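You operate a simulated robot arm through the tools that you are given. There is no shell and no other tool. Be economical: measure what you need, move in short steps, check, and stop when the job is done.

Carry out the task below with a simulated robot arm. There is one attempt and no reset: what you move stays moved.

JOB
Heat-press the red tile on HIGH for the LONG time and set it on the large wire rack.
Fine: press it once, the other tiles, coaster and block not at all; swing the head clear, turn the heat dial off, leave the switch on.
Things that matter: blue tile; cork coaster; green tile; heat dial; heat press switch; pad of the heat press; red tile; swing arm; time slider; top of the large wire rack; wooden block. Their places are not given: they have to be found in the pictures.

The check looks at the end state, three seconds after you hand in, the way a careful person would. Anything else that was tipped, shoved, dropped, spilled or broken makes it a failure.

ROBOT AND FRAMES
A 7-joint arm with a two-finger parallel gripper, fixed in place. Base frame: the origin is at the foot of the arm, x ahead of it, y to its left, z up; the work surface is at about z = 840. Lengths are in mm, angles in degrees, forces in N, time in s.
With the tool pointing down near the work surface it reaches from about 300 to 700 mm from the base axis. Its first joint turns from -66.0 to 66.0 degrees. Payload 1.57 kg.
The TCP is the grasp point between the finger pads, 30 mm short of the fingertips. In the tool frame z runs along the fingers and y along their closing line. Largest opening 110 mm; finger width 24, thickness 12; the body of the gripper, 48 by 112 mm, starts 78 mm behind the TCP.
Orientation is told as [roll, pitch, yaw] about the base's x, y, z axes, in that order, counted from this pose: with the fingers straight down and closing along the base's y, the tool's x points along the base's -x, its y along +y and its z along -z.

CONTROLS
- The arm moves only by the tool play_rows. Its argument "motion" is a list that holds one entry, the list of rows, each a list of 7 numbers: the turn, a rotation vector about the tool's x, y, z in units of 5 degrees (1.0 is 5 degrees), then the shift along the tool's x, y, z in units of 30 mm (1.0 is 30 mm), then the closure, from 0 (fully open) to 1 (shut). In form: [[[wx, wy, wz, dx, dy, dz, claw], ...]]. A call has 1 to 20 rows; each row shifts and turns the commanded pose from where the row before left it, along the tool's axes as they then stand. A call with a number of a shift or a turn outside -1 to 1 is refused whole. A row lasts 0.2 s, in which the tool goes at most 50 mm and 8.6 degrees; a call with a longer step from one row to the next is refused whole, and so is a gripper value outside its range. A pose out of reach is approached as far as the arm can. The call stops where the force on the tool passes 60 N (or 10 N more than at its start, if that is more) or the arm is blocked; 0.2 s more then pass. The fingers move at their own pace (about 108 mm/s each) and stop on an object; they squeeze with about 27 N. The grip force told is the motor's: it shows also when the fingers shut on nothing. Time passes only in rows, and 0.2 s behind the last, so rows that do not move let the fingers close. It gives the time, the measured TCP pose, the force on the tool (base axes), the opening and the grip force at its end, in the units of the frame above (readings bear some noise), with the torque about the TCP (base axes, N m) and any sound that the robot's microphone picked up.
- Cameras (640 x 400 px; columns grow to the right, rows downward): "scene" is fixed at [149.7, -384.9, 1414.4]; the picture's right is [0.82, -0.58, 0.00], its down [-0.31, -0.44, -0.84] and it looks along [0.49, 0.69, -0.54] (base axes); focal length 362 px, centre (320, 200). "wrist" rides on the gripper at [70, 16, -141] in the tool frame; the picture's right is [-0.23, 0.97, 0.00], its down [-0.86, -0.20, -0.48] and it looks along [-0.47, -0.11, 0.88] (tool axes); focal length 222 px, centre (320, 200).
- capture(camera): a new picture of that camera. The clock stands still meanwhile.
- probe_pixels(camera, pixels): for up to 12 pixels [column, row] of the newest picture of that camera ("zoom" is the newest enlarged one), the place [x, y, z] in the base frame of the surface seen there, good to about 2 mm, but the place of the scene camera against the robot may be out by one fixed shift of up to 18 mm in any direction. The clock stands still meanwhile.
- enlarge(camera, box): a new picture of the part [left, top, right, bottom] of that camera's present view, enlarged. The clock stands still meanwhile.
- job_done(): hands the job in; it is judged then, once.

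Work in short steps. Measure before you move; look again where a grasp or a placing could have gone wrong, and mend it. You have 80 turns and 34 pictures in all, those below and enlarged ones among them. Open the gripper and draw the arm clear of the work before you hand the job in, unless the task says otherwise; then end with one line.

The tools are called after ">>>" by a JSON object that holds its "method" and its "body". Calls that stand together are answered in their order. play_rows: Moves the arm, as the interface text tells. Its arguments: {"type":"object","properties":{"motion":{"type":"array"}},"required":["motion"]} The other tools are called the same way: capture (camera) takes a picture; probe_pixels (camera, pixels) gives the place of the surface under pixels of a picture; enlarge (camera, box) takes an enlarged picture of a part of a camera's view; job_done () hands the job in.

At the start:

```text
t: 0.0
eef_pos: [358.7, 127.3, 1202.4]
tcp_rot: [0.0, -0.1, 0.0]
wrist_force: [-0.2, -0.1, 0.1]
moment: [-0.01, -0.02, 0.04]
opening: 109.7
gripper_force: 0.1
```

scene: 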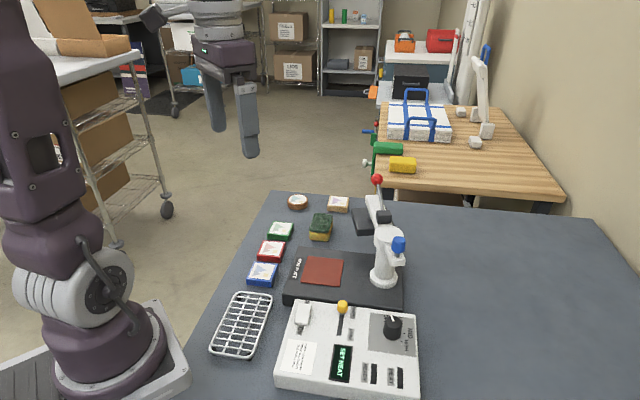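
wrist: 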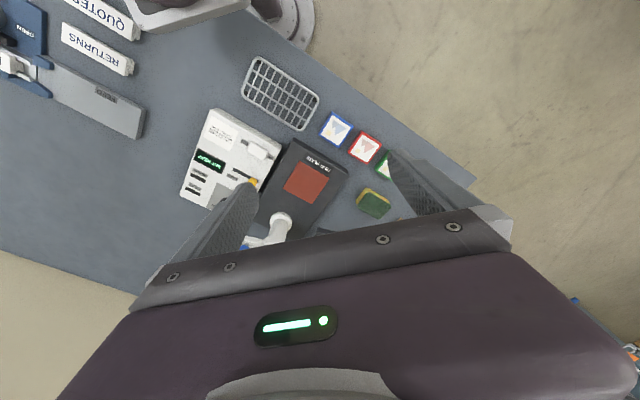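

The scene shows the tiles at about (270,250), the press at (345,280) and the control box at (350,345). I'll enlarge these to read the labels.

>>> {"method": "enlarge", "body": {"camera": "scene", "box": [260, 280, 430, 400]}}

>>> {"method": "enlarge", "body": {"camera": "scene", "box": [200, 170, 420, 310]}}

```text
3.33 times, centred on (345, 340) of scene
```

zoom: 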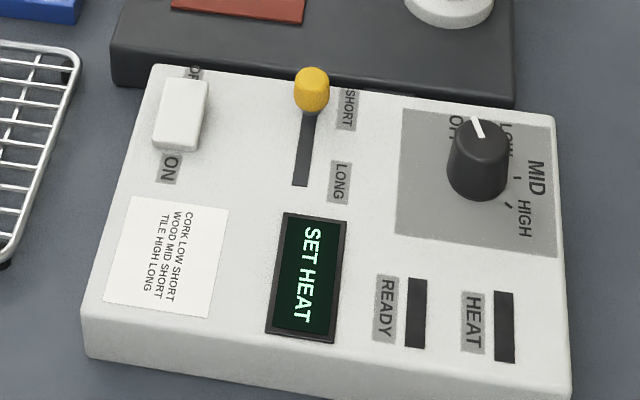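

```text
2.86 times, centred on (310, 240) of scene
```

zoom: 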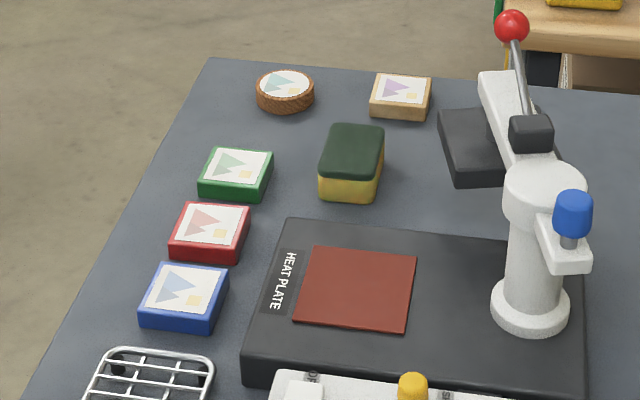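

Now I'll probe the key spots in the zoom and compare them with the wrist camera to find the scene's shift.

>>> {"method": "probe_pixels", "body": {"camera": "zoom", "pixels": [[210, 218], [186, 285], [237, 163], [355, 285], [511, 27], [573, 205], [529, 130], [545, 185], [473, 140], [530, 310], [300, 240], [515, 70]]}}

>>> {"method": "enlarge", "body": {"camera": "wrist", "box": [170, 40, 430, 250]}}

```text
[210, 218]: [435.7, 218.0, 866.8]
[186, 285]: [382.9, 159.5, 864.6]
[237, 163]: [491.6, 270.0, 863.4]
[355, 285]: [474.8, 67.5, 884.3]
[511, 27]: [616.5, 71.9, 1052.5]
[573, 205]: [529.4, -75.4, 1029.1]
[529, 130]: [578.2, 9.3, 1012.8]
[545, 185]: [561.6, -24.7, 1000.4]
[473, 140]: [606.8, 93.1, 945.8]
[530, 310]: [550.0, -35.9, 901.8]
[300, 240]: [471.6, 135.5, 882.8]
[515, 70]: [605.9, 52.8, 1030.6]
```

```text
1.90 times, centred on (300, 145) of wrist
```

zoom: 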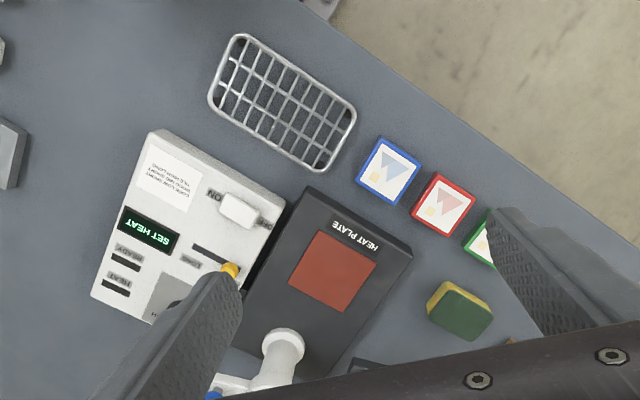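

The wrist zoom shows the red tile at (442,205), the plate at (332,270) and the rack at (283,103). I'll probe them here.

>>> {"method": "probe_pixels", "body": {"camera": "zoom", "pixels": [[437, 174], [473, 190], [447, 234], [413, 213], [328, 233], [375, 264], [341, 310], [290, 283], [229, 270], [385, 170], [435, 215], [443, 204]]}}

>>> {"method": "probe_pixels", "body": {"camera": "zoom", "pixels": [[240, 37], [352, 108], [322, 168], [213, 98], [283, 103], [240, 212], [195, 247], [284, 345], [154, 135], [95, 292], [400, 120], [310, 190]]}}

```text
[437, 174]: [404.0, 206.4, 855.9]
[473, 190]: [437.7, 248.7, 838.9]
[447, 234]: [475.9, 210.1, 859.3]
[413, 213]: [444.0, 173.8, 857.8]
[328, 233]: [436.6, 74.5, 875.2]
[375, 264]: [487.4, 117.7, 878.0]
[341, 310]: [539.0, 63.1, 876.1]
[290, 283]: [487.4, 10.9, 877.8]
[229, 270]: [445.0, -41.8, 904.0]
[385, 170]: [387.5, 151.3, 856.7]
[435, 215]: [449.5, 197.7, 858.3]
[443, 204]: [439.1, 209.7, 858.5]
```

```text
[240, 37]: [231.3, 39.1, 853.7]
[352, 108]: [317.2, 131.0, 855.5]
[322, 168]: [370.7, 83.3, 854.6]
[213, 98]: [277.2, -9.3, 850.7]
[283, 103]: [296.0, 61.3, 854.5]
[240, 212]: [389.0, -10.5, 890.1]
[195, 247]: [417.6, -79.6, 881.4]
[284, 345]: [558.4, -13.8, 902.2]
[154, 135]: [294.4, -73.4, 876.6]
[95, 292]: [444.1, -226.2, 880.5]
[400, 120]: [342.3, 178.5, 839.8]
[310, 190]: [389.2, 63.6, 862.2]
```

Wrist coordinates give the red tile centre at about (440,209), its top at 858, and edges at about 45°. I'll move over the control box with 45° yaw for a closer look.

>>> {"method": "play_rows", "body": {"motion": [[[0, 0, 0, -0.29, -0.89, 0.676, 0.45], [0, 0, 0, -0.29, -0.89, 0.676, 0.45], [0, 0, 0, -0.29, -0.89, 0.676, 0.45], [0, 0, 0, -0.29, -0.89, 0.676, 0.45], [0, 0, 0, -0.29, -0.89, 0.676, 0.45], [0, 0, 0, -0.29, -0.89, 0.676, 0.45], [0, 0, 0, -0.29, -0.89, 0.676, 0.45], [0, 0, -1, 0, 0, 0, 0.45], [0, 0, -1, 0, 0, 0, 0.45], [0, 0, -1, 0, 0, 0, 0.45], [0, 0, -1, 0, 0, 0, 0.45], [0, 0, -1, 0, 0, 0, 0.45], [0, 0, -1, 0, 0, 0, 0.45], [0, 0, -1, 0, 0, 0, 0.45], [0, 0, -1, 0, 0, 0, 0.45], [0, 0, -1, 0, 0, 0, 0.45]]]}}

>>> {"method": "capture", "body": {"camera": "wrist"}}

```text
t: 3.4
eef_pos: [419.9, -60.0, 1060.9]
tcp_rot: [-0.1, 0.1, 45.2]
wrist_force: [0.9, 0.7, 1.1]
moment: [-0.03, -0.02, -0.02]
opening: 60.6
gripper_force: 0.0
```

```text
28 pictures are left
```

wrist: 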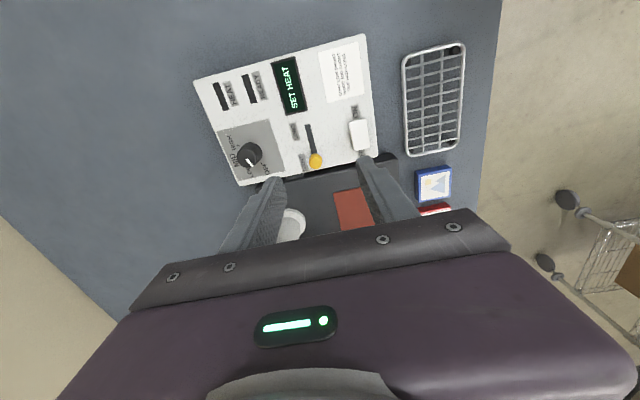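

The controls are now visible: slider knob at (316,161), dial at (249,155), switch at (359,133). I'll enlarge and probe.

>>> {"method": "enlarge", "body": {"camera": "wrist", "box": [190, 60, 390, 190]}}

```text
3.08 times, centred on (290, 125) of wrist
```

zoom: 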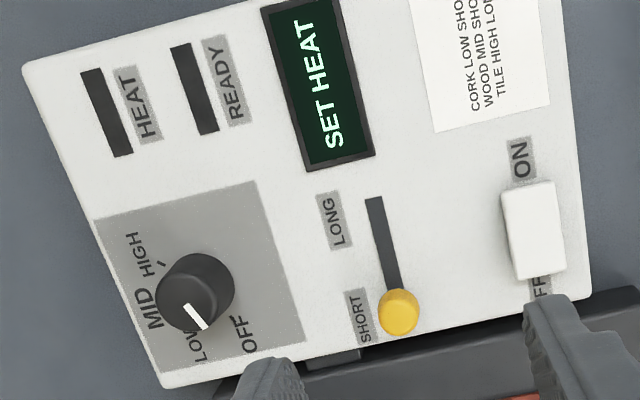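

I'll probe the slider, slot and dial points in this zoom.

>>> {"method": "probe_pixels", "body": {"camera": "zoom", "pixels": [[398, 302], [400, 325], [385, 270], [374, 200], [188, 305], [205, 326], [185, 303], [205, 270], [160, 265], [147, 308], [247, 335], [195, 350]]}}

>>> {"method": "probe_pixels", "body": {"camera": "zoom", "pixels": [[153, 253], [230, 275], [157, 300], [205, 255], [185, 330], [235, 320], [100, 220], [305, 340], [530, 200], [545, 270], [350, 250], [215, 262]]}}

```text
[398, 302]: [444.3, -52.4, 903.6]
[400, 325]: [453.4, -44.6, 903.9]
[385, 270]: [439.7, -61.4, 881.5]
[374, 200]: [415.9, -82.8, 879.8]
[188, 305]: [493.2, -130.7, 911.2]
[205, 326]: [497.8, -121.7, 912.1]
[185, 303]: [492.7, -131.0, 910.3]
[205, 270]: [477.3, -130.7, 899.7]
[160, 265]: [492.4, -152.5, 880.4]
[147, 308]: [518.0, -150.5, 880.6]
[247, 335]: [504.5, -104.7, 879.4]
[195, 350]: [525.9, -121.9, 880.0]
```

```text
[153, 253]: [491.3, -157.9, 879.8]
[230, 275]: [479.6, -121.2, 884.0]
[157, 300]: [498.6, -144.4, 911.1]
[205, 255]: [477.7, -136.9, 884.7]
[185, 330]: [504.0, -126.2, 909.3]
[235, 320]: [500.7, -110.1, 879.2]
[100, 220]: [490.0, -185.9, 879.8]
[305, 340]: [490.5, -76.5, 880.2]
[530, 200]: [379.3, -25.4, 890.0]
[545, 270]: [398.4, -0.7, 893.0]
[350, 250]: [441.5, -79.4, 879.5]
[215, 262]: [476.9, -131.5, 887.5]
```

Slider knob is at (447,-51), top 904, and must travel about 40 mm along (-0.7,-0.7) to LONG. I'll descend around it first with the fingers open.

>>> {"method": "play_rows", "body": {"motion": [[[0, 0, 0, -0.205, -0.112, 0.9, 0.45], [0, 0, 0, -0.205, -0.112, 0.9, 0.45], [0, 0, 0, -0.205, -0.112, 0.9, 0.45], [0, 0, 0, -0.205, -0.112, 0.9, 0.45], [0, 0, 0, 0, 0, 0.7, 0.45], [0, 0, 0, 0, 0, 0.47, 0.45], [0, 0, 0, 0, 0, 0, 0.9], [0, 0, 0, 0, 0, 0, 0.9]]]}}

>>> {"method": "capture", "body": {"camera": "wrist"}}

```text
t: 5.2
eef_pos: [446.1, -51.7, 918.1]
tcp_rot: [0.0, 0.1, 45.0]
wrist_force: [0.5, 0.0, -2.7]
moment: [-0.01, -0.05, 0.02]
opening: 19.3
gripper_force: 33.6
```

```text
26 pictures are left
```

wrist: 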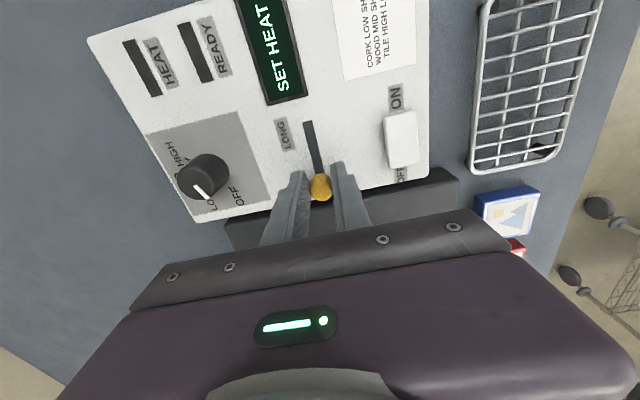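

The knob is held (opening 19.3). I drag along tool +x toward LONG in small rows.

>>> {"method": "play_rows", "body": {"motion": [[[0, 0, 0, 0.2, 0, 0, 0.9], [0, 0, 0, 0.2, 0, 0, 0.9], [0, 0, 0, 0.2, 0, 0, 0.9], [0, 0, 0, 0.2, 0, 0, 0.9], [0, 0, 0, 0.2, 0, 0, 0.9], [0, 0, 0, 0.2, 0, 0, 0.9]]]}}

>>> {"method": "enlarge", "body": {"camera": "wrist", "box": [220, 60, 440, 230]}}

```text
t: 6.6
eef_pos: [420.8, -77.5, 919.2]
tcp_rot: [-0.1, 0.0, 45.0]
wrist_force: [-0.8, 2.7, 20.5]
moment: [0.37, -0.24, 0.01]
opening: 19.4
gripper_force: 32.8
```

```text
2.35 times, centred on (330, 145) of wrist
```

zoom: 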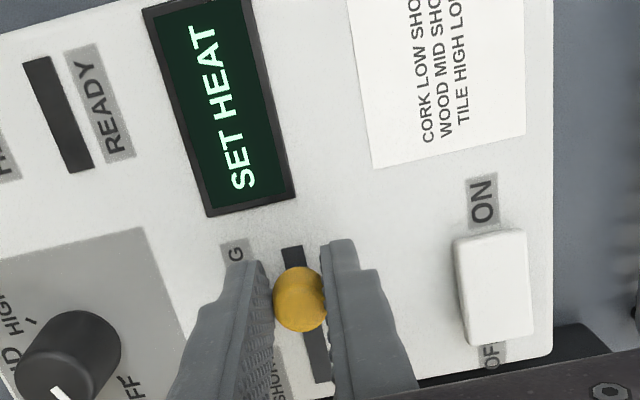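

Knob moved about 36 mm with a bit of slot still ahead at (290,247). I'll push a little further until the stop.

>>> {"method": "play_rows", "body": {"motion": [[[0, 0, 0, 0.1, 0, 0, 0.9], [0, 0, 0, 0.1, 0, 0, 0.9], [0, 0, 0, 0.1, 0, 0, 0.9]]]}}

```text
t: 7.4
eef_pos: [413.3, -85.1, 916.4]
tcp_rot: [0.1, 0.1, 44.8]
wrist_force: [1.6, -2.9, -1.9]
moment: [-0.09, -0.04, -0.07]
opening: 19.5
gripper_force: 9.7
```

Force dropped, so the knob may have reached its stop or slipped. I release, rise 60 mm and look.

>>> {"method": "play_rows", "body": {"motion": [[[0, 0, 0, 0, 0, 0, 0.6], [0, 0, 0, 0, 0, 0, 0.6], [0, 0, 0, 0, 0, -1, 0.6], [0, 0, 0, 0, 0, -1, 0.6], [0, 0, 0, 0, 0, 0, 0.6]]]}}

>>> {"method": "enlarge", "body": {"camera": "wrist", "box": [180, 60, 420, 230]}}

```text
t: 8.6
eef_pos: [413.9, -82.8, 979.1]
tcp_rot: [0.0, 0.0, 45.0]
wrist_force: [0.5, -0.6, 0.4]
moment: [0.01, -0.01, 0.01]
opening: 44.2
gripper_force: 0.0
```

```text
2.35 times, centred on (300, 145) of wrist
```

zoom: 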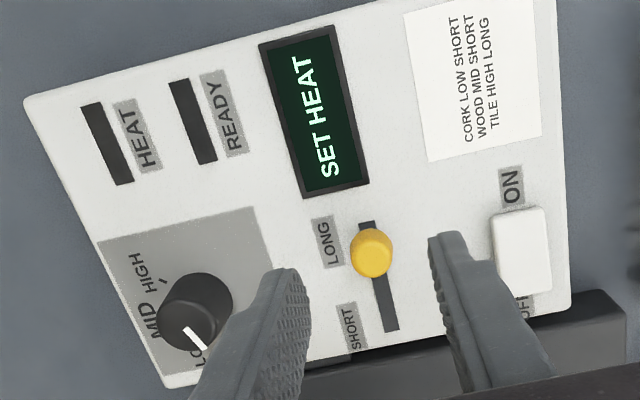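

Knob now sits beside LONG at zoom (370,253); I'll probe to check it against the slot end and label.

>>> {"method": "probe_pixels", "body": {"camera": "zoom", "pixels": [[370, 245], [367, 222], [391, 330], [325, 242], [349, 327], [374, 262]]}}

```text
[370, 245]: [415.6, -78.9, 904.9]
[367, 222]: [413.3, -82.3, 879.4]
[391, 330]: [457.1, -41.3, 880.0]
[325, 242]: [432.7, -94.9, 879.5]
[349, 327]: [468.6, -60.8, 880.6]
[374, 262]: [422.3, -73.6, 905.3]
```

The slider is about 8 mm from the slot end, beside LONG, which fits its stop. Next is the dial at (491,-131): I hover over it, rotate to yaw 85° and descend with the fingers open.

>>> {"method": "play_rows", "body": {"motion": [[[0, 0, 0, -0.171, -0.737, 0, 0.45], [0, 0, 0, -0.171, -0.737, 0, 0.45], [0, 0, 0, -0.171, -0.737, 0, 0.45], [0, 0, 0, -0.171, -0.737, 0, 0.45], [0, 0, -1, 0, 0, 0, 0.45], [0, 0, -1, 0, 0, 0, 0.45], [0, 0, -1, 0, 0, 0, 0.45], [0, 0, -1, 0, 0, 0, 0.45], [0, 0, -1, 0, 0, 0, 0.45], [0, 0, -1, 0, 0, 0, 0.45], [0, 0, -1, 0, 0, 0, 0.45], [0, 0, -1, 0, 0, 0, 0.45], [0, 0, 0, 0, 0, 0, 0.45]]]}}

>>> {"method": "enlarge", "body": {"camera": "wrist", "box": [200, 60, 440, 230]}}

```text
t: 11.4
eef_pos: [492.2, -131.3, 976.9]
tcp_rot: [0.0, 0.0, 85.1]
wrist_force: [-0.5, 0.5, -0.4]
moment: [-0.05, 0.04, 0.02]
opening: 60.4
gripper_force: 0.1
```

```text
2.35 times, centred on (320, 145) of wrist
```

zoom: 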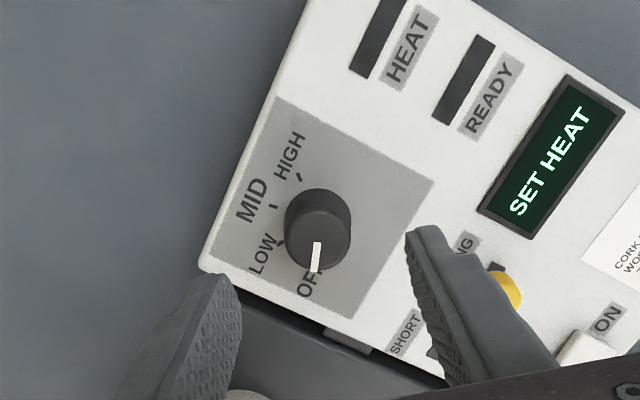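

Ticks are visible now: HIGH (300,178), MID (274,207), LOW (280,243). I probe these and the dial top.

>>> {"method": "probe_pixels", "body": {"camera": "zoom", "pixels": [[300, 178], [274, 207], [280, 243], [317, 245], [314, 270], [320, 238], [288, 238], [351, 238], [320, 212], [315, 273], [511, 280]]}}

```text
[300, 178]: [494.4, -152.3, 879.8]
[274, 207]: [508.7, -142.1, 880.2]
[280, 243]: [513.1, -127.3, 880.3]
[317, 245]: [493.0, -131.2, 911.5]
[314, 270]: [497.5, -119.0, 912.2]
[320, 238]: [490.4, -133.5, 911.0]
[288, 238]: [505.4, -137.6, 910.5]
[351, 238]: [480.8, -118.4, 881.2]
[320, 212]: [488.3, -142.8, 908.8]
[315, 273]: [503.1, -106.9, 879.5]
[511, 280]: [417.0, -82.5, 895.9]
```

Dial angles: pointer at about 60°, HIGH at about -80°, so roughly 138° clockwise is needed. I descend, grip and turn the first 70°.

>>> {"method": "play_rows", "body": {"motion": [[[0, 0, 0, 0, 0, 0.7, 0.45], [0, 0, 0, 0, 0, 0.7, 0.45], [0, 0, 0, 0, 0, 0.6, 0.45], [0, 0, 0, 0, 0, 0, 0.9], [0, 0, 0, 0, 0, 0, 0.9]]]}}

>>> {"method": "play_rows", "body": {"motion": [[[0, 0, 1, 0, 0, 0, 0.9], [0, 0, 1, 0, 0, 0, 0.9], [0, 0, 1, 0, 0, 0, 0.9], [0, 0, 1, 0, 0, 0, 0.9], [0, 0, 1, 0, 0, 0, 0.9], [0, 0, 1, 0, 0, 0, 0.9], [0, 0, 1, 0, 0, 0, 0.9], [0, 0, 1, 0, 0, 0, 0.9], [0, 0, 1, 0, 0, 0, 0.9], [0, 0, 1, 0, 0, 0, 0.9], [0, 0, 1, 0, 0, 0, 0.9], [0, 0, 1, 0, 0, 0, 0.9], [0, 0, 1, 0, 0, 0, 0.9], [0, 0, 1, 0, 0, 0, 0.9], [0, 0, 0, 0, 0, 0, 0.9]]]}}

```text
t: 12.6
eef_pos: [493.4, -132.0, 918.0]
tcp_rot: [0.0, -0.1, 85.0]
wrist_force: [3.7, -0.6, -4.4]
moment: [-0.2, -0.27, -0.03]
opening: 29.8
gripper_force: 39.6
```

```text
t: 15.8
eef_pos: [492.3, -133.3, 917.9]
tcp_rot: [0.0, -0.1, 15.1]
wrist_force: [13.5, -4.7, 8.0]
moment: [-0.27, 0.02, -0.02]
opening: 30.1
gripper_force: 39.6
```

The first 70° is done. I open, turn the tool back around the knob and check the pointer.

>>> {"method": "play_rows", "body": {"motion": [[[0, 0, 0, 0, 0, 0, 0.45], [0, 0, 0, 0, 0, 0, 0.45], [0, 0, -1, 0, 0, 0, 0.45], [0, 0, -1, 0, 0, 0, 0.45], [0, 0, -1, 0, 0, 0, 0.45], [0, 0, -1, 0, 0, 0, 0.45], [0, 0, -1, 0, 0, 0, 0.45], [0, 0, -1, 0, 0, 0, 0.45], [0, 0, -1, 0, 0, 0, 0.45], [0, 0, -1, 0, 0, 0, 0.45], [0, 0, -1, 0, 0, 0, 0.45], [0, 0, -1, 0, 0, 0, 0.45], [0, 0, -1, 0, 0, 0, 0.45], [0, 0, -1, 0, 0, 0, 0.45], [0, 0, -1, 0, 0, 0, 0.45], [0, 0, 0, 0, 0, 0, 0.45]]]}}

>>> {"method": "enlarge", "body": {"camera": "wrist", "box": [200, 60, 440, 230]}}

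```text
t: 19.2
eef_pos: [492.8, -131.0, 918.2]
tcp_rot: [0.0, 0.0, 80.0]
wrist_force: [0.9, -0.1, 0.7]
moment: [0.01, 0.01, -0.02]
opening: 60.6
gripper_force: 0.1
```

```text
2.35 times, centred on (320, 145) of wrist
```

zoom: 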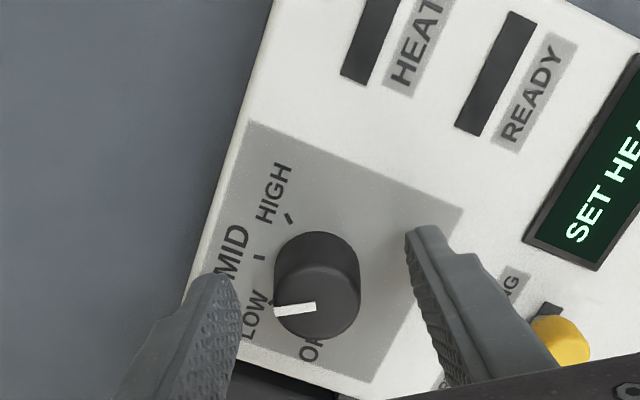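

The pointer is now between LOW and MID at zoom (280,311). I probe it to find the remaining angle.

>>> {"method": "probe_pixels", "body": {"camera": "zoom", "pixels": [[279, 312], [313, 307], [289, 218], [260, 257], [317, 335], [350, 295]]}}

```text
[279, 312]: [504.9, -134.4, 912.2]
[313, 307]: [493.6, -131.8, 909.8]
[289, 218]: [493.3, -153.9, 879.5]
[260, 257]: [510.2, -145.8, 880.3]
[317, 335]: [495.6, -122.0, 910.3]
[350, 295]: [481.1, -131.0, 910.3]
```

Pointer is at about -12°, HIGH tick at about -79 to -82°. I grip again and turn about 67°.

>>> {"method": "play_rows", "body": {"motion": [[[0, 0, 0, 0, 0, 0, 0.9], [0, 0, 0, 0, 0, 0, 0.9], [0, 0, 0.4, 0, 0, 0, 0.9], [0, 0, 1, 0, 0, 0, 0.9], [0, 0, 1, 0, 0, 0, 0.9], [0, 0, 1, 0, 0, 0, 0.9], [0, 0, 1, 0, 0, 0, 0.9], [0, 0, 1, 0, 0, 0, 0.9], [0, 0, 1, 0, 0, 0, 0.9], [0, 0, 1, 0, 0, 0, 0.9], [0, 0, 1, 0, 0, 0, 0.9], [0, 0, 1, 0, 0, 0, 0.9], [0, 0, 1, 0, 0, 0, 0.9], [0, 0, 1, 0, 0, 0, 0.9], [0, 0, 1, 0, 0, 0, 0.9], [0, 0, 1, 0, 0, 0, 0.9]]]}}

>>> {"method": "play_rows", "body": {"motion": [[[0, 0, 0, 0, 0, 0, 0.45], [0, 0, 0, 0, 0, 0, 0.45], [0, 0, 0, 0, 0, -0.9, 0.45], [0, 0, 0, 0, 0, -1, 0.45], [0, 0, -1, 0, 0, -1, 0.45], [0, 0, -1, 0, 0, -1, 0.45], [0, 0, -1, 0, 0, 0, 0.45], [0, 0, -1, 0, 0, 0, 0.45], [0, 0, -1, 0, 0, 0, 0.45], [0, 0, -1, 0, 0, 0, 0.45], [0, 0, 0, 0, 0, 0, 0.45]]]}}

>>> {"method": "enlarge", "body": {"camera": "wrist", "box": [200, 40, 440, 210]}}

```text
t: 22.6
eef_pos: [493.9, -133.8, 917.5]
tcp_rot: [-0.1, -0.1, 12.9]
wrist_force: [16.7, -6.3, 10.8]
moment: [-0.34, -0.15, -0.04]
opening: 29.8
gripper_force: 39.2
```

```text
t: 25.0
eef_pos: [491.2, -133.8, 1035.6]
tcp_rot: [-0.1, -0.1, 43.1]
wrist_force: [0.2, 0.4, -0.2]
moment: [0.02, -0.04, 0.01]
opening: 60.5
gripper_force: 0.0
```

```text
2.35 times, centred on (320, 125) of wrist
```

zoom: 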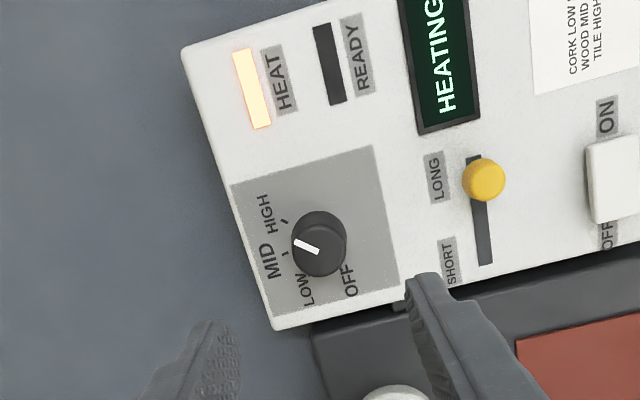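

HEATING is on, and the pointer tip at (297,242) seems between MID and HIGH, though parallax matters. I probe it.

>>> {"method": "probe_pixels", "body": {"camera": "zoom", "pixels": [[297, 242], [317, 250], [285, 220], [285, 252], [320, 225], [343, 250]]}}

```text
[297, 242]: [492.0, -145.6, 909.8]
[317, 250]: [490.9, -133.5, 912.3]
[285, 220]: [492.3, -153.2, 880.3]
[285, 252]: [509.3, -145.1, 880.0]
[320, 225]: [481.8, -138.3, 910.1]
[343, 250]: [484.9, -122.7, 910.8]
```

The pointer is at about -85°, on HIGH, and the press is heating. I move over the red tile, staying clear of the head, and look.

>>> {"method": "play_rows", "body": {"motion": [[[0, 0, 0, 0, 0, -1, 0.27], [0, 0, 0, -0.595, 0.865, 0, 0.27], [0, 0, 0, -0.595, 0.865, 0, 0.27], [0, 0, 0, -0.595, 0.865, 0, 0.27], [0, 0, 0, -0.595, 0.865, 0, 0.27], [0, 0, 0, -0.595, 0.865, 0, 0.27], [0, 0, 0, -0.595, 0.865, 0, 0.27], [0, 0, 0, -0.595, 0.865, 0, 0.27], [0, 0, 0, -0.595, 0.865, 0, 0.27], [0, 0, 0, -0.595, 0.865, 0, 0.27], [0, 0, 0, -0.595, 0.865, 0, 0.27], [0, 0, 0, -0.595, 0.865, 0, 0.27], [0, 0, -0.6, 0, 0, 1, 0.27], [0, 0, -0.6, 0, 0, 1, 0.27], [0, 0, 0, 0, 0, 0.5, 0.27], [0, 0, 0, 0, 0, 0, 0.27]]]}}

>>> {"method": "enlarge", "body": {"camera": "wrist", "box": [200, 60, 440, 230]}}

```text
t: 28.4
eef_pos: [441.6, 210.4, 990.2]
tcp_rot: [0.0, -0.1, 49.0]
wrist_force: [-0.1, -0.1, 0.1]
moment: [-0.01, 0.03, 0.0]
opening: 80.2
gripper_force: 0.2
```

```text
2.35 times, centred on (320, 145) of wrist
```

zoom: 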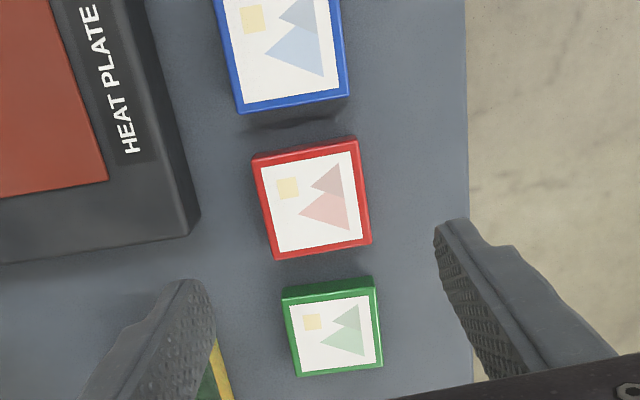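

The red tile is clear. I probe its corners and the sponge edge near the left finger.

>>> {"method": "probe_pixels", "body": {"camera": "zoom", "pixels": [[256, 160], [356, 141], [370, 241], [276, 256], [313, 199], [225, 370], [215, 345], [198, 215], [100, 178], [286, 290]]}}

```text
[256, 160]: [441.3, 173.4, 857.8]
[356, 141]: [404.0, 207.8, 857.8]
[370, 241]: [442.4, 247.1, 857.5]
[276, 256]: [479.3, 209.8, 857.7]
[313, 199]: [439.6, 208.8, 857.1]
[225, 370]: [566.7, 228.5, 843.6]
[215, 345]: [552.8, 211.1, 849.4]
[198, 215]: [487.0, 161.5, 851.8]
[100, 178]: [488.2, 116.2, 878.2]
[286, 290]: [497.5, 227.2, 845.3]
```

Tile centre is (441.8,209.5) with edges at 45°. I align the yaw, lower to TCP z 874 and grip.

>>> {"method": "play_rows", "body": {"motion": [[[0, 0, 0.7, 0, -0.02, 0.9, 0.27], [0, 0, 0, 0, 0, 0.9, 0.27], [0, 0, 0, 0, 0, 0.9, 0.27], [0, 0, 0, 0, 0, 0.7, 0.27], [0, 0, 0, 0, 0, 0.47, 0.27], [0, 0, 0, 0, 0, 0, 0.8], [0, 0, 0, 0, 0, 0, 0.8], [0, 0, 0, 0, 0, 0, 0.8]]]}}

```text
t: 30.2
eef_pos: [441.4, 209.8, 872.0]
tcp_rot: [0.0, 0.0, 45.6]
wrist_force: [0.0, -0.7, -0.1]
moment: [-0.07, -0.05, 0.02]
opening: 55.3
gripper_force: 27.0
```

Tile held (opening 55.3). I lift 75 mm and carry it over the plate centre at (487.5,66.5).

>>> {"method": "play_rows", "body": {"motion": [[[0, 0, 0, 0, 0, -0.5, 0.8], [0, 0, 0, 0, 0, -1, 0.8], [0, 0, 0, 0, 0, -1, 0.8], [0, 0, 0, 0.39, -0.739, 0, 0.8], [0, 0, 0, 0.39, -0.739, 0, 0.8], [0, 0, 0, 0.39, -0.739, 0, 0.8], [0, 0, 0, 0.39, -0.739, 0, 0.8], [0, 0, 0, 0.39, -0.739, 0, 0.8], [0, 0, 0, 0.39, -0.739, 0, 0.8], [0, 0, 0, 0, 0, 0, 0.8]]]}}

>>> {"method": "capture", "body": {"camera": "wrist"}}

```text
t: 32.4
eef_pos: [486.9, 66.0, 948.7]
tcp_rot: [0.0, 0.0, 45.6]
wrist_force: [0.4, 0.2, -2.1]
moment: [0.02, 0.03, -0.03]
opening: 55.3
gripper_force: 26.9
```

```text
19 pictures are left
```

wrist: 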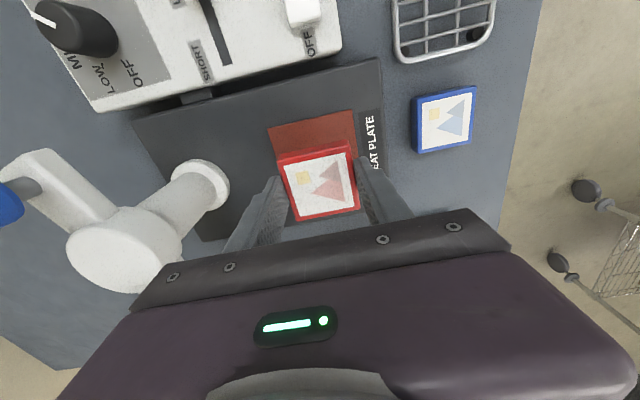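

The tile hangs over the plate. Before lowering I probe the plate corners and the swing arm's tail, which this view shows well.

>>> {"method": "probe_pixels", "body": {"camera": "wrist", "pixels": [[272, 130], [348, 112], [357, 157], [5, 203], [25, 188], [50, 160], [110, 250], [75, 245], [175, 235], [205, 185], [180, 200], [125, 215]]}}

```text
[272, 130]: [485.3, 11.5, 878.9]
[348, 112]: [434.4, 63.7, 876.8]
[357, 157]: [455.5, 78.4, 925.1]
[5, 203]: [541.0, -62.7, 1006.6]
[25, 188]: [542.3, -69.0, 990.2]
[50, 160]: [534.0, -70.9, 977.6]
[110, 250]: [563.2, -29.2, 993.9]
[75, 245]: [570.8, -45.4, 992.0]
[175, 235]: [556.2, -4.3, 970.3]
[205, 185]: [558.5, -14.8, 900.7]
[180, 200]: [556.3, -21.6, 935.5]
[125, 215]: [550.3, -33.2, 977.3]
```

Plate centre matches at (487,65). I lower 38 mm and release.

>>> {"method": "play_rows", "body": {"motion": [[[0, 0, 0, 0, 0, 0.6, 0.8], [0, 0, 0, 0, 0, 0.45, 0.8], [0, 0, 0, 0, 0, 0.15, 0.8], [0, 0, 0, 0, 0, 0.08, 0.8], [0, 0, 0, 0, 0, 0, 0.8]]]}}

```text
t: 33.6
eef_pos: [486.7, 64.6, 910.4]
tcp_rot: [-0.1, -0.1, 45.6]
wrist_force: [-2.0, -0.5, 21.7]
moment: [0.0, 0.09, -0.03]
opening: 55.5
gripper_force: 27.5
```

Contact at 910.4 (21.7 N). I open and rise clear, then look at the display.

>>> {"method": "play_rows", "body": {"motion": [[[0, 0, 0, 0, 0, -0.03, 0.4], [0, 0, 0, 0, 0, 0, 0.27], [0, 0, 0, 0, 0, 0, 0.27], [0, 0, 0, 0, 0, -0.6, 0.27], [0, 0, 0, 0, 0, -1, 0.27], [0, 0, 0, 0.5, 0, -1, 0.27], [0, 0, 0, 0.5, 0, -1, 0.27], [0, 0, 0, 0.5, 0, -1, 0.27], [0, 0, 0, 0.5, 0, -1, 0.27], [0, 0, 0, 0.5, 0, -1, 0.27], [0, 0, 0, 0.5, 0, -1, 0.27], [0, 0, 0, 0, 0, 0, 0.27]]]}}

>>> {"method": "capture", "body": {"camera": "wrist"}}

>>> {"method": "enlarge", "body": {"camera": "scene", "box": [270, 170, 430, 290]}}

```text
t: 36.2
eef_pos: [424.1, 1.8, 1139.9]
tcp_rot: [0.0, 0.0, 45.7]
wrist_force: [-0.1, 0.4, -0.4]
moment: [0.01, -0.02, -0.01]
opening: 80.2
gripper_force: 0.1
```

```text
18 pictures are left
```

wrist: 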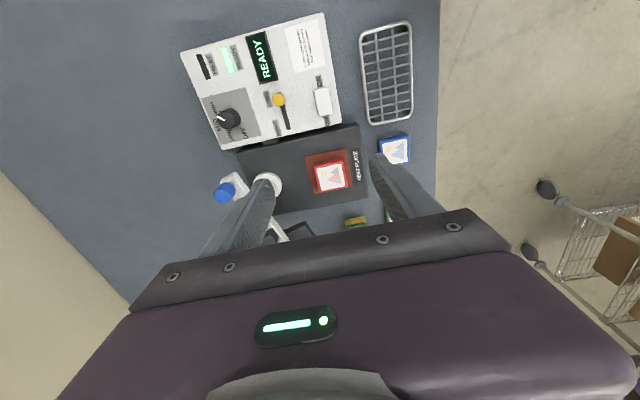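

```text
3.33 times, centred on (350, 230) of scene
```

zoom: 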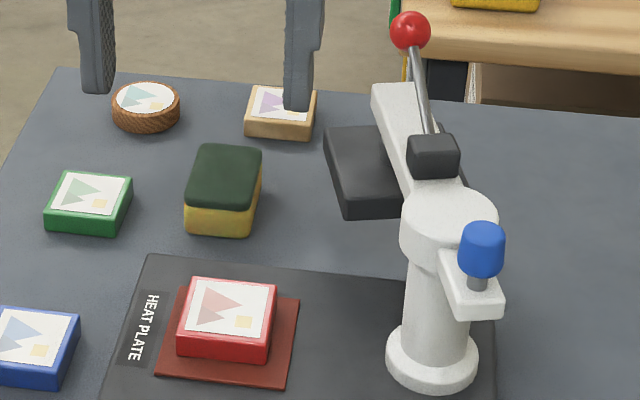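

READY is lit, and the tile sits on the plate. I'll swing with the blue tail knob; first I probe it, the pivot and the head to plan the arc.

>>> {"method": "probe_pixels", "body": {"camera": "wrist", "pixels": [[224, 187], [220, 196], [230, 184], [216, 188], [238, 178], [268, 184]]}}

>>> {"method": "probe_pixels", "body": {"camera": "zoom", "pixels": [[482, 228], [470, 260], [500, 260], [485, 275], [448, 215], [370, 180], [432, 142], [410, 30], [385, 100], [335, 140], [350, 210], [475, 292]]}}

>>> {"method": "enlarge", "body": {"camera": "wrist", "box": [180, 20, 360, 240]}}

```text
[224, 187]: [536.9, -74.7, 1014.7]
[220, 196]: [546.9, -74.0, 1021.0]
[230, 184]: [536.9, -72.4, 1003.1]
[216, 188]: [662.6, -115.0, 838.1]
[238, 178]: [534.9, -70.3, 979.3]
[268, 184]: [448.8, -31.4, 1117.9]
```

```text
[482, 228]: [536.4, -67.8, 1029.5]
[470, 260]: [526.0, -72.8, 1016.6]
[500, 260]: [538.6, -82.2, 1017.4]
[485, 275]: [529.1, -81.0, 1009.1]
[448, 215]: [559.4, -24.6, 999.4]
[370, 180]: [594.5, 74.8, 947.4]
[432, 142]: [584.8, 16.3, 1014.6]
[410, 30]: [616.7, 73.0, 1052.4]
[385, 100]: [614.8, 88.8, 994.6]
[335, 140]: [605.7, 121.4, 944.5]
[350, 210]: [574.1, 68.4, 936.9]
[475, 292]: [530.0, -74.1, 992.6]
```

```text
1.82 times, centred on (270, 130) of wrist
```

zoom: 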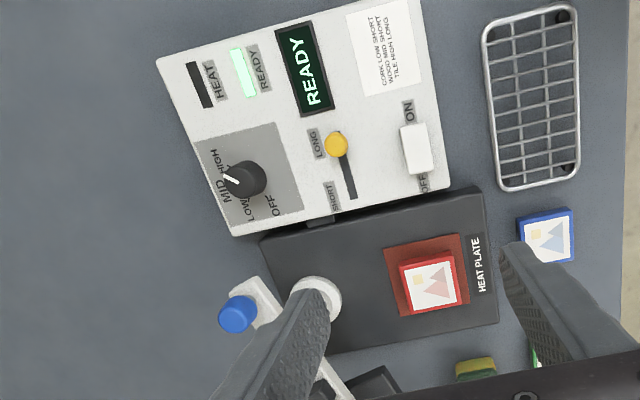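

Blue knob centre ≈ (546,-76), top ≈1022, pivot ≈ (562.5,-28). I hover above the knob at yaw ~11° and verify with the wrist camera.

>>> {"method": "play_rows", "body": {"motion": [[[0, 0, 0, -0.163, -0.788, 0, 0.45], [0, 0, 0, -0.163, -0.788, 0, 0.45], [0, 0, 0, -0.163, -0.788, 0, 0.45], [0, 0, 0, -0.163, -0.788, 0, 0.45], [0, 0, 0, -0.163, -0.788, 0, 0.45], [0, 0, 0, -0.163, -0.788, 0, 0.45], [0, 0, 1, 0, 0, 0.2, 0.45], [0, 0, 1, 0, 0, 0.2, 0.45], [0, 0, 1, 0, 0, 0.2, 0.45], [0, 0, 1, 0, 0, 0.2, 0.45], [0, 0, 1, 0, 0, 0.2, 0.45], [0, 0, 1, 0, 0, 0.2, 0.45], [0, 0, 1, 0, 0, 0.2, 0.45], [0, 0, 0, 0, 0, 0, 0.45]]]}}

>>> {"method": "capture", "body": {"camera": "wrist"}}

```text
t: 39.2
eef_pos: [546.0, -76.3, 1098.4]
tcp_rot: [0.0, 0.0, 10.5]
wrist_force: [-0.1, 0.0, 0.3]
moment: [-0.02, 0.02, 0.01]
opening: 60.4
gripper_force: 0.0
```

```text
15 pictures are left
```

wrist: 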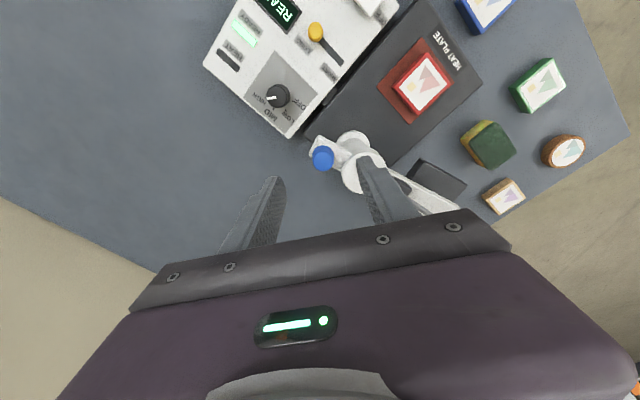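

The blue knob shows at (322,157) and the column top at (366,172). I probe them.

>>> {"method": "probe_pixels", "body": {"camera": "wrist", "pixels": [[322, 160], [313, 160], [331, 159], [322, 150], [322, 167], [345, 175], [355, 190], [362, 155], [358, 175]]}}

```text
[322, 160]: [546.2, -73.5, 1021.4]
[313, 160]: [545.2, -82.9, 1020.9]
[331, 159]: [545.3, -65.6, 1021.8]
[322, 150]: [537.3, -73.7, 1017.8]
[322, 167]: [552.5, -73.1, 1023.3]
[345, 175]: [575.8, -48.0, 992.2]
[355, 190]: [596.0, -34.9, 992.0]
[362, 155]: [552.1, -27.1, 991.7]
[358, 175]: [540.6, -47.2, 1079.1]
```

Knob centre (546,-74.5), top 1022. I descend to TCP z 1036 and close on it.

>>> {"method": "play_rows", "body": {"motion": [[[0, 0, 0, 0, 0.05, 0.8, 0.45], [0, 0, 0, 0, 0, 0.8, 0.45], [0, 0, 0, 0, 0, 0.48, 0.45], [0, 0, 0, 0, 0, 0, 0.9], [0, 0, 0, 0, 0, 0, 0.9], [0, 0, 0, 0, 0, 0, 0.9]]]}}

```text
t: 40.6
eef_pos: [545.7, -73.2, 1035.0]
tcp_rot: [0.0, 0.0, 10.6]
wrist_force: [-0.8, 5.9, -1.6]
moment: [0.36, -0.69, 0.16]
opening: 23.8
gripper_force: 35.7
```

Knob held (23.8 mm). I swing it along the arc around (562.5,-28), turning the tool with it: first 25°.

>>> {"method": "play_rows", "body": {"motion": [[[0, 0, -1, -0.121, -0.0723, 0, 0.9], [0, 0, -1, -0.121, -0.0723, 0, 0.9], [0, 0, -1, -0.121, -0.0723, 0, 0.9], [0, 0, -1, -0.121, -0.0723, 0, 0.9], [0, 0, -1, -0.121, -0.0723, 0, 0.9]]]}}

```text
t: 41.8
eef_pos: [565.2, -81.7, 1035.8]
tcp_rot: [-0.3, 0.1, 35.5]
wrist_force: [-0.8, -20.2, -1.2]
moment: [-0.33, -0.31, -0.16]
opening: 23.5
gripper_force: 36.1
```

There's a sideways force of -20 N in y, so my pivot guess is a little off. I check the scene.

>>> {"method": "enlarge", "body": {"camera": "scene", "box": [270, 160, 430, 290]}}

```text
3.08 times, centred on (350, 225) of scene
```

zoom: 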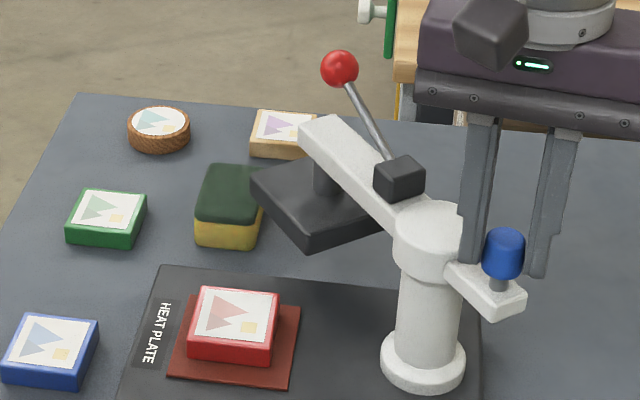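

The head is swinging well towards the plate and passes above the sponge. I continue with a slightly corrected arc for 25° more.

>>> {"method": "play_rows", "body": {"motion": [[[0, 0, -1, -0.1, -0.12, 0, 0.9], [0, 0, -1, -0.121, -0.086, 0, 0.9], [0, 0, -1, -0.121, -0.086, 0, 0.9], [0, 0, -1, -0.121, -0.086, 0, 0.9], [0, 0, -1, -0.121, -0.086, 0, 0.9]]]}}

```text
t: 43.0
eef_pos: [586.6, -74.0, 1032.9]
tcp_rot: [0.2, -0.2, 60.8]
wrist_force: [0.0, -4.4, 4.7]
moment: [-0.37, 0.16, 0.0]
opening: 23.4
gripper_force: 24.0
```

Turned 50° so far with low forces. I check the head's place against the plate.

>>> {"method": "enlarge", "body": {"camera": "scene", "box": [270, 160, 430, 290]}}

```text
3.08 times, centred on (350, 225) of scene
```

zoom: 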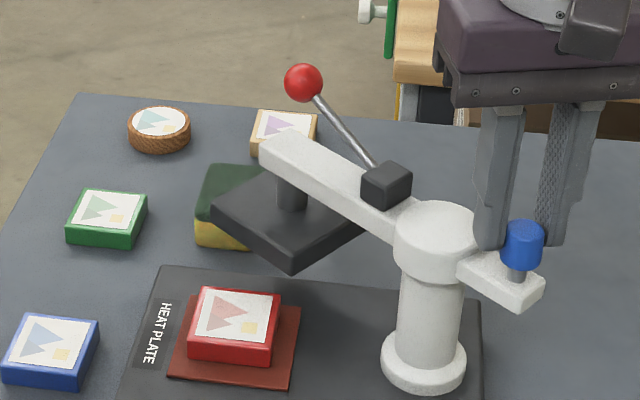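

The knob is slipping out of the fingers toward the camera side. I probe its present place to regrip it properly.

>>> {"method": "probe_pixels", "body": {"camera": "zoom", "pixels": [[523, 245], [522, 230], [303, 83], [443, 225], [270, 140], [425, 195], [520, 273], [386, 188]]}}

```text
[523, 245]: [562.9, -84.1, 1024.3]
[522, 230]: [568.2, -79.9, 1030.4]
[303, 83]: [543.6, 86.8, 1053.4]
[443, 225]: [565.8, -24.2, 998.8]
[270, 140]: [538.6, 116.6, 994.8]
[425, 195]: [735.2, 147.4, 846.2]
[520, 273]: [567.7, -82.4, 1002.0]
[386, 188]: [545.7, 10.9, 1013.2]
```

The ball moved about 39°; about 31° remain. I open, rise and look with the wrist camera for exact knob coordinates.

>>> {"method": "play_rows", "body": {"motion": [[[0, 0, 0, 0, 0, 0, 0.5], [0, 0, 0, 0, 0, 0, 0.45], [0, 0, 0, 0, 0, -0.8, 0.45], [0, 0, 0, 0, 0, -1, 0.45], [0, 0, 0, 0, 0, -0.5, 0.45], [0, 0, 0, 0, 0, 0, 0.45]]]}}

>>> {"method": "capture", "body": {"camera": "wrist"}}

```text
t: 44.4
eef_pos: [587.2, -74.3, 1103.9]
tcp_rot: [0.0, 0.0, 60.6]
wrist_force: [-0.5, 0.3, -0.3]
moment: [0.01, -0.02, 0.02]
opening: 60.5
gripper_force: 0.1
```

```text
12 pictures are left
```

wrist: 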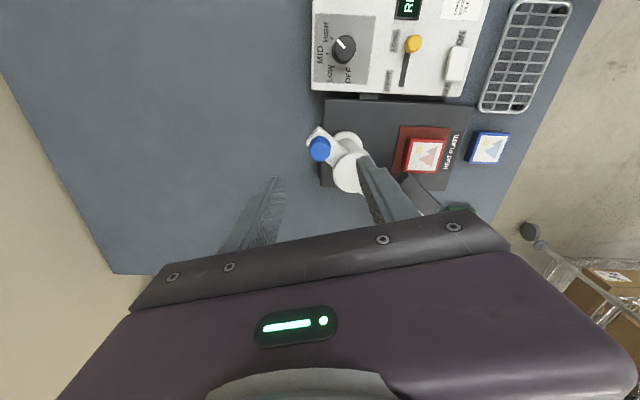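

I probe the knob at (320,148) and the column top at (349,172).

>>> {"method": "probe_pixels", "body": {"camera": "wrist", "pixels": [[320, 150], [311, 150], [329, 150], [320, 141], [320, 157], [349, 172], [337, 172], [349, 190], [355, 160], [345, 152]]}}

```text
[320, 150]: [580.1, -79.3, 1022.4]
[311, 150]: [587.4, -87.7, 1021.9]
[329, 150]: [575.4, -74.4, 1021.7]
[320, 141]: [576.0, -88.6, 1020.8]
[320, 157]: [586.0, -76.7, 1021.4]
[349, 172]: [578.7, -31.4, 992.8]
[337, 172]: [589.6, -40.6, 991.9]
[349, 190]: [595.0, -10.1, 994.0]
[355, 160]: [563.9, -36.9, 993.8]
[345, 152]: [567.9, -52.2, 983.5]
```

The knob is now at (581,-81); with the first position this gives the pivot (572,-25) and radius 56.5. The head is at ~99° and the plate at ~133°. I regrip centred.

>>> {"method": "play_rows", "body": {"motion": [[[0, 0, 0, 0.3, 0.07, 0, 0.45], [0, 0, 1, 0, 0, 0, 0.45], [0, 0, 1, 0, 0, 0, 0.45], [0, 0, 1, 0, 0, 0, 0.45], [0, 0, 0, 0, 0, 0.9, 0.45], [0, 0, 0, 0, 0, 0.9, 0.45], [0, 0, 0, 0, 0, 0.5, 0.45], [0, 0, 0, 0, 0, 0, 0.9], [0, 0, 0, 0, 0, 0, 0.9], [0, 0, 0, 0, 0, 0, 0.9]]]}}

```text
t: 46.6
eef_pos: [582.8, -82.1, 1034.5]
tcp_rot: [0.2, 0.0, 45.7]
wrist_force: [-1.8, 5.6, -3.2]
moment: [0.15, -0.02, 0.07]
opening: 23.4
gripper_force: 35.3
```

Held centred. I swing 30° along the corrected arc.

>>> {"method": "play_rows", "body": {"motion": [[[0, 0, -1, -0.132, -0.098, 0, 0.9], [0, 0, -1, -0.132, -0.098, 0, 0.9], [0, 0, -1, -0.132, -0.098, 0, 0.9], [0, 0, -1, -0.132, -0.098, 0, 0.9], [0, 0, -1, -0.132, -0.098, 0, 0.9], [0, 0, -1, -0.132, -0.098, 0, 0.9]]]}}

>>> {"method": "enlarge", "body": {"camera": "scene", "box": [270, 160, 430, 290]}}

```text
t: 48.0
eef_pos: [609.3, -72.6, 1035.3]
tcp_rot: [0.1, 0.1, 75.6]
wrist_force: [-3.0, -0.1, -13.1]
moment: [-0.33, 0.16, 0.14]
opening: 23.5
gripper_force: 35.8
```

```text
3.08 times, centred on (350, 225) of scene
```

zoom: 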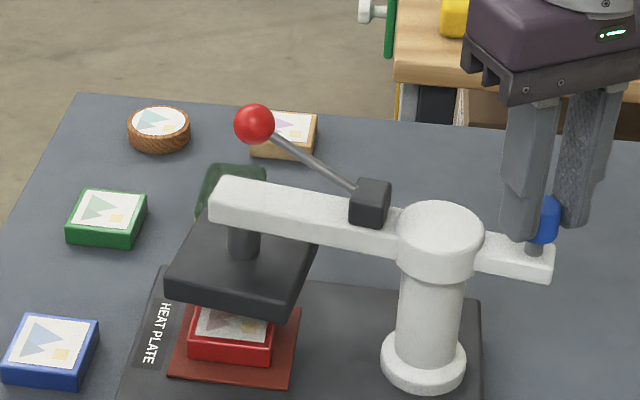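

The pad is almost over the tile. I continue a few degrees to the stop.

>>> {"method": "play_rows", "body": {"motion": [[[0, 0, -0.6, -0.08, -0.059, 0, 0.9], [0, 0, -0.5, -0.066, -0.049, 0, 0.9], [0, 0, 0, 0, 0, 0, 0.9]]]}}

```text
t: 48.8
eef_pos: [612.9, -70.1, 1035.7]
tcp_rot: [0.1, 0.0, 81.1]
wrist_force: [0.4, -4.0, -13.3]
moment: [-0.29, 0.05, 0.22]
opening: 23.1
gripper_force: 35.7
```

No stop felt yet. I check alignment in the scene and probe the ball.

>>> {"method": "enlarge", "body": {"camera": "scene", "box": [270, 160, 430, 290]}}

>>> {"method": "probe_pixels", "body": {"camera": "zoom", "pixels": [[248, 128], [210, 215], [240, 250], [175, 297], [280, 320], [218, 205], [165, 270], [440, 225]]}}

```text
3.08 times, centred on (350, 225) of scene
```

zoom: 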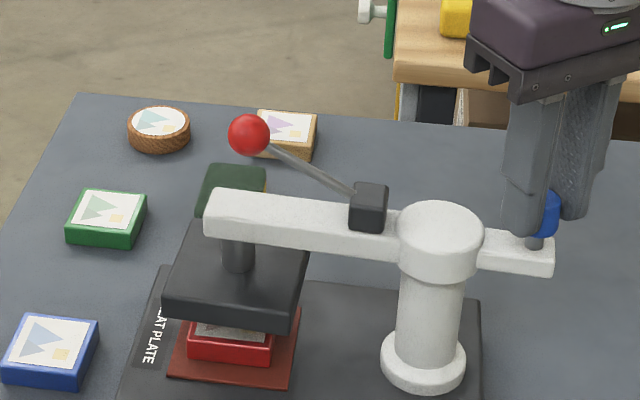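

```text
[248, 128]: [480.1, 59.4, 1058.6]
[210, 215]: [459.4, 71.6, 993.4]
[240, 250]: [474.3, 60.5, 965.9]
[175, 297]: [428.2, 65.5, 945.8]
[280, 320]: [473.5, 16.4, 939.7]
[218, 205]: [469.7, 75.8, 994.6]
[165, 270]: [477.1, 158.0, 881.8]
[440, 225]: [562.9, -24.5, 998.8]
```

The pad now lines up with the plate, and its edges are parallel. I release the knob, rise, and go above the red ball (~(490,60), top ≈1060) with the fingers closed, then check.

>>> {"method": "play_rows", "body": {"motion": [[[0, 0, 0, 0, 0, 0, 0.6], [0, 0, 0, 0, 0, 0, 0.5], [0, 0, 0, 0, 0, -0.8, 0.5], [0, 0, 0, 0, 0, -1, 0.5], [0, 0, 1, 0, 0, -1, 0.9], [0, 0, 1, 0, 0, -0.5, 0.9], [0, 0, 1, 0, 0, 0, 1], [0, 0, 1, 0, 0, 0, 1], [0, 0, 1, 0, 0, 0, 1], [0, 0, 1, 0, 0, 0, 1], [0, 0, 1, 0, 0, 0, 1], [0, 0, 0, 0.3, 0.6, 0, 1], [0, 0, 0, 0.3, 0.8, 0, 1], [0, 0, 0, 0.3, 0.8, 0, 1], [0, 0, 0, 0, 0.8, 0, 1], [0, 0, 0, 0, 0.6, 0, 1], [0, 0, 0, 0, 0, 0, 1]]]}}

>>> {"method": "capture", "body": {"camera": "wrist"}}

```text
t: 52.4
eef_pos: [515.3, -12.3, 1134.5]
tcp_rot: [0.0, 0.0, 45.8]
wrist_force: [0.2, 0.0, 0.4]
moment: [0.01, 0.01, 0.02]
opening: 0.2
gripper_force: 21.7
```

```text
9 pictures are left
```

wrist: 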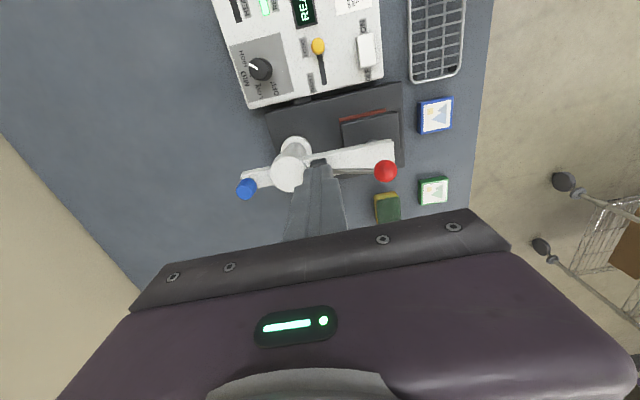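

The ball is visible at (386,170). I probe it, the rod and the arm end.

>>> {"method": "probe_pixels", "body": {"camera": "wrist", "pixels": [[386, 171], [379, 171], [393, 171], [386, 163], [386, 179], [350, 172], [390, 150], [368, 120], [340, 158], [303, 190]]}}

```text
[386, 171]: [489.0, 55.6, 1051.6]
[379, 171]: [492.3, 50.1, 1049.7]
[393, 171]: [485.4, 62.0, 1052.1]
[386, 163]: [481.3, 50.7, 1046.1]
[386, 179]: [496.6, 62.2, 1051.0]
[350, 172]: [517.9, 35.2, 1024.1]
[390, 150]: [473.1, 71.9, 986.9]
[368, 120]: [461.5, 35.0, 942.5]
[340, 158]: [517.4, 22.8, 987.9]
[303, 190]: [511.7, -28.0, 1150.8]
```

Ball centre ≈ (490,58), top ≈1054. I move over it and lower the closed tips to just above it.

>>> {"method": "play_rows", "body": {"motion": [[[0, 0, 0, -0.373, 0.77, 0, 1], [0, 0, 0, -0.373, 0.77, 0, 1], [0, 0, 0, -0.373, 0.77, 0, 1], [0, 0, 0, 0, 0, 0.8, 1], [0, 0, 0, 0, 0, 0.7, 1], [0, 0, 0, 0, 0, 0, 1]]]}}

>>> {"method": "play_rows", "body": {"motion": [[[0, 0, 0, 0, 0, 0.2, 1], [0, 0, 0, 0, 0, 0.2, 1], [0, 0, 0, 0, 0, 0.2, 1], [0, 0, 0, 0, 0, 0.2, 1]]]}}

```text
t: 53.8
eef_pos: [488.7, 58.7, 1089.7]
tcp_rot: [0.1, 0.1, 46.0]
wrist_force: [-0.4, -0.1, 0.3]
moment: [0.0, 0.0, 0.0]
opening: 0.0
gripper_force: 21.3
```

```text
t: 54.8
eef_pos: [489.4, 58.8, 1064.5]
tcp_rot: [0.0, -0.1, 46.0]
wrist_force: [-1.6, 2.5, 5.2]
moment: [0.07, 0.04, 0.05]
opening: 0.0
gripper_force: 21.5
```

The lever yields at about 5 N. I keep pushing down in small steps.

>>> {"method": "play_rows", "body": {"motion": [[[0, 0, 0, 0, 0, 0.2, 1], [0, 0, 0, 0, 0, 0.2, 1], [0, 0, 0, 0, 0, 0.2, 1]]]}}

```text
t: 55.8
eef_pos: [490.5, 59.2, 1050.5]
tcp_rot: [-0.4, -0.3, 46.1]
wrist_force: [-10.2, -2.4, 30.2]
moment: [0.22, 0.39, 0.1]
opening: 0.0
gripper_force: 20.9
stopped in row 3: the force on the tool passed its limit at 62 N (the readings are from after the stop); the commanded pose is now the measured one
```

The force rose, so the pad may be on the tile. I look at the press and display in one picture.

>>> {"method": "enlarge", "body": {"camera": "scene", "box": [260, 200, 430, 400]}}

```text
2.00 times, centred on (345, 300) of scene
```

zoom: 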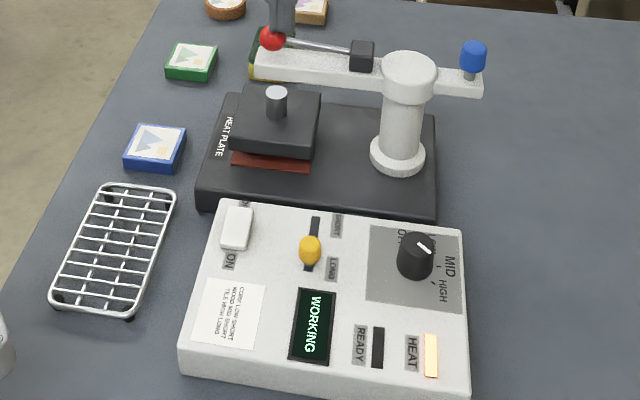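

The display reads WORKING. I hold the lever down and listen for the end signal.

>>> {"method": "play_rows", "body": {"motion": [[[0, 0, 0, 0, 0, 0, 1], [0, 0, 0, 0, 0, 0, 1], [0, 0, 0, 0, 0, 0, 1], [0, 0, 0, 0, 0, 0, 1], [0, 0, 0, 0, 0, 0, 1], [0, 0, 0, 0, 0, 0, 1], [0, 0, 0, 0, 0, 0, 1], [0, 0, 0, 0, 0, 0, 1], [0, 0, 0, 0, 0, 0, 1], [0, 0, 0, 0, 0, 0, 1], [0, 0, 0, 0, 0, 0, 1], [0, 0, 0, 0, 0, 0, 1], [0, 0, 0, 0, 0, 0, 1], [0, 0, 0, 0, 0, 0, 1], [0, 0, 0, 0, 0, 0, 1]]]}}

```text
t: 59.0
eef_pos: [491.3, 59.5, 1050.8]
tcp_rot: [-0.4, -0.3, 46.1]
wrist_force: [0.6, -1.1, 47.5]
moment: [0.36, 0.24, -0.03]
opening: 0.1
gripper_force: 20.9
```

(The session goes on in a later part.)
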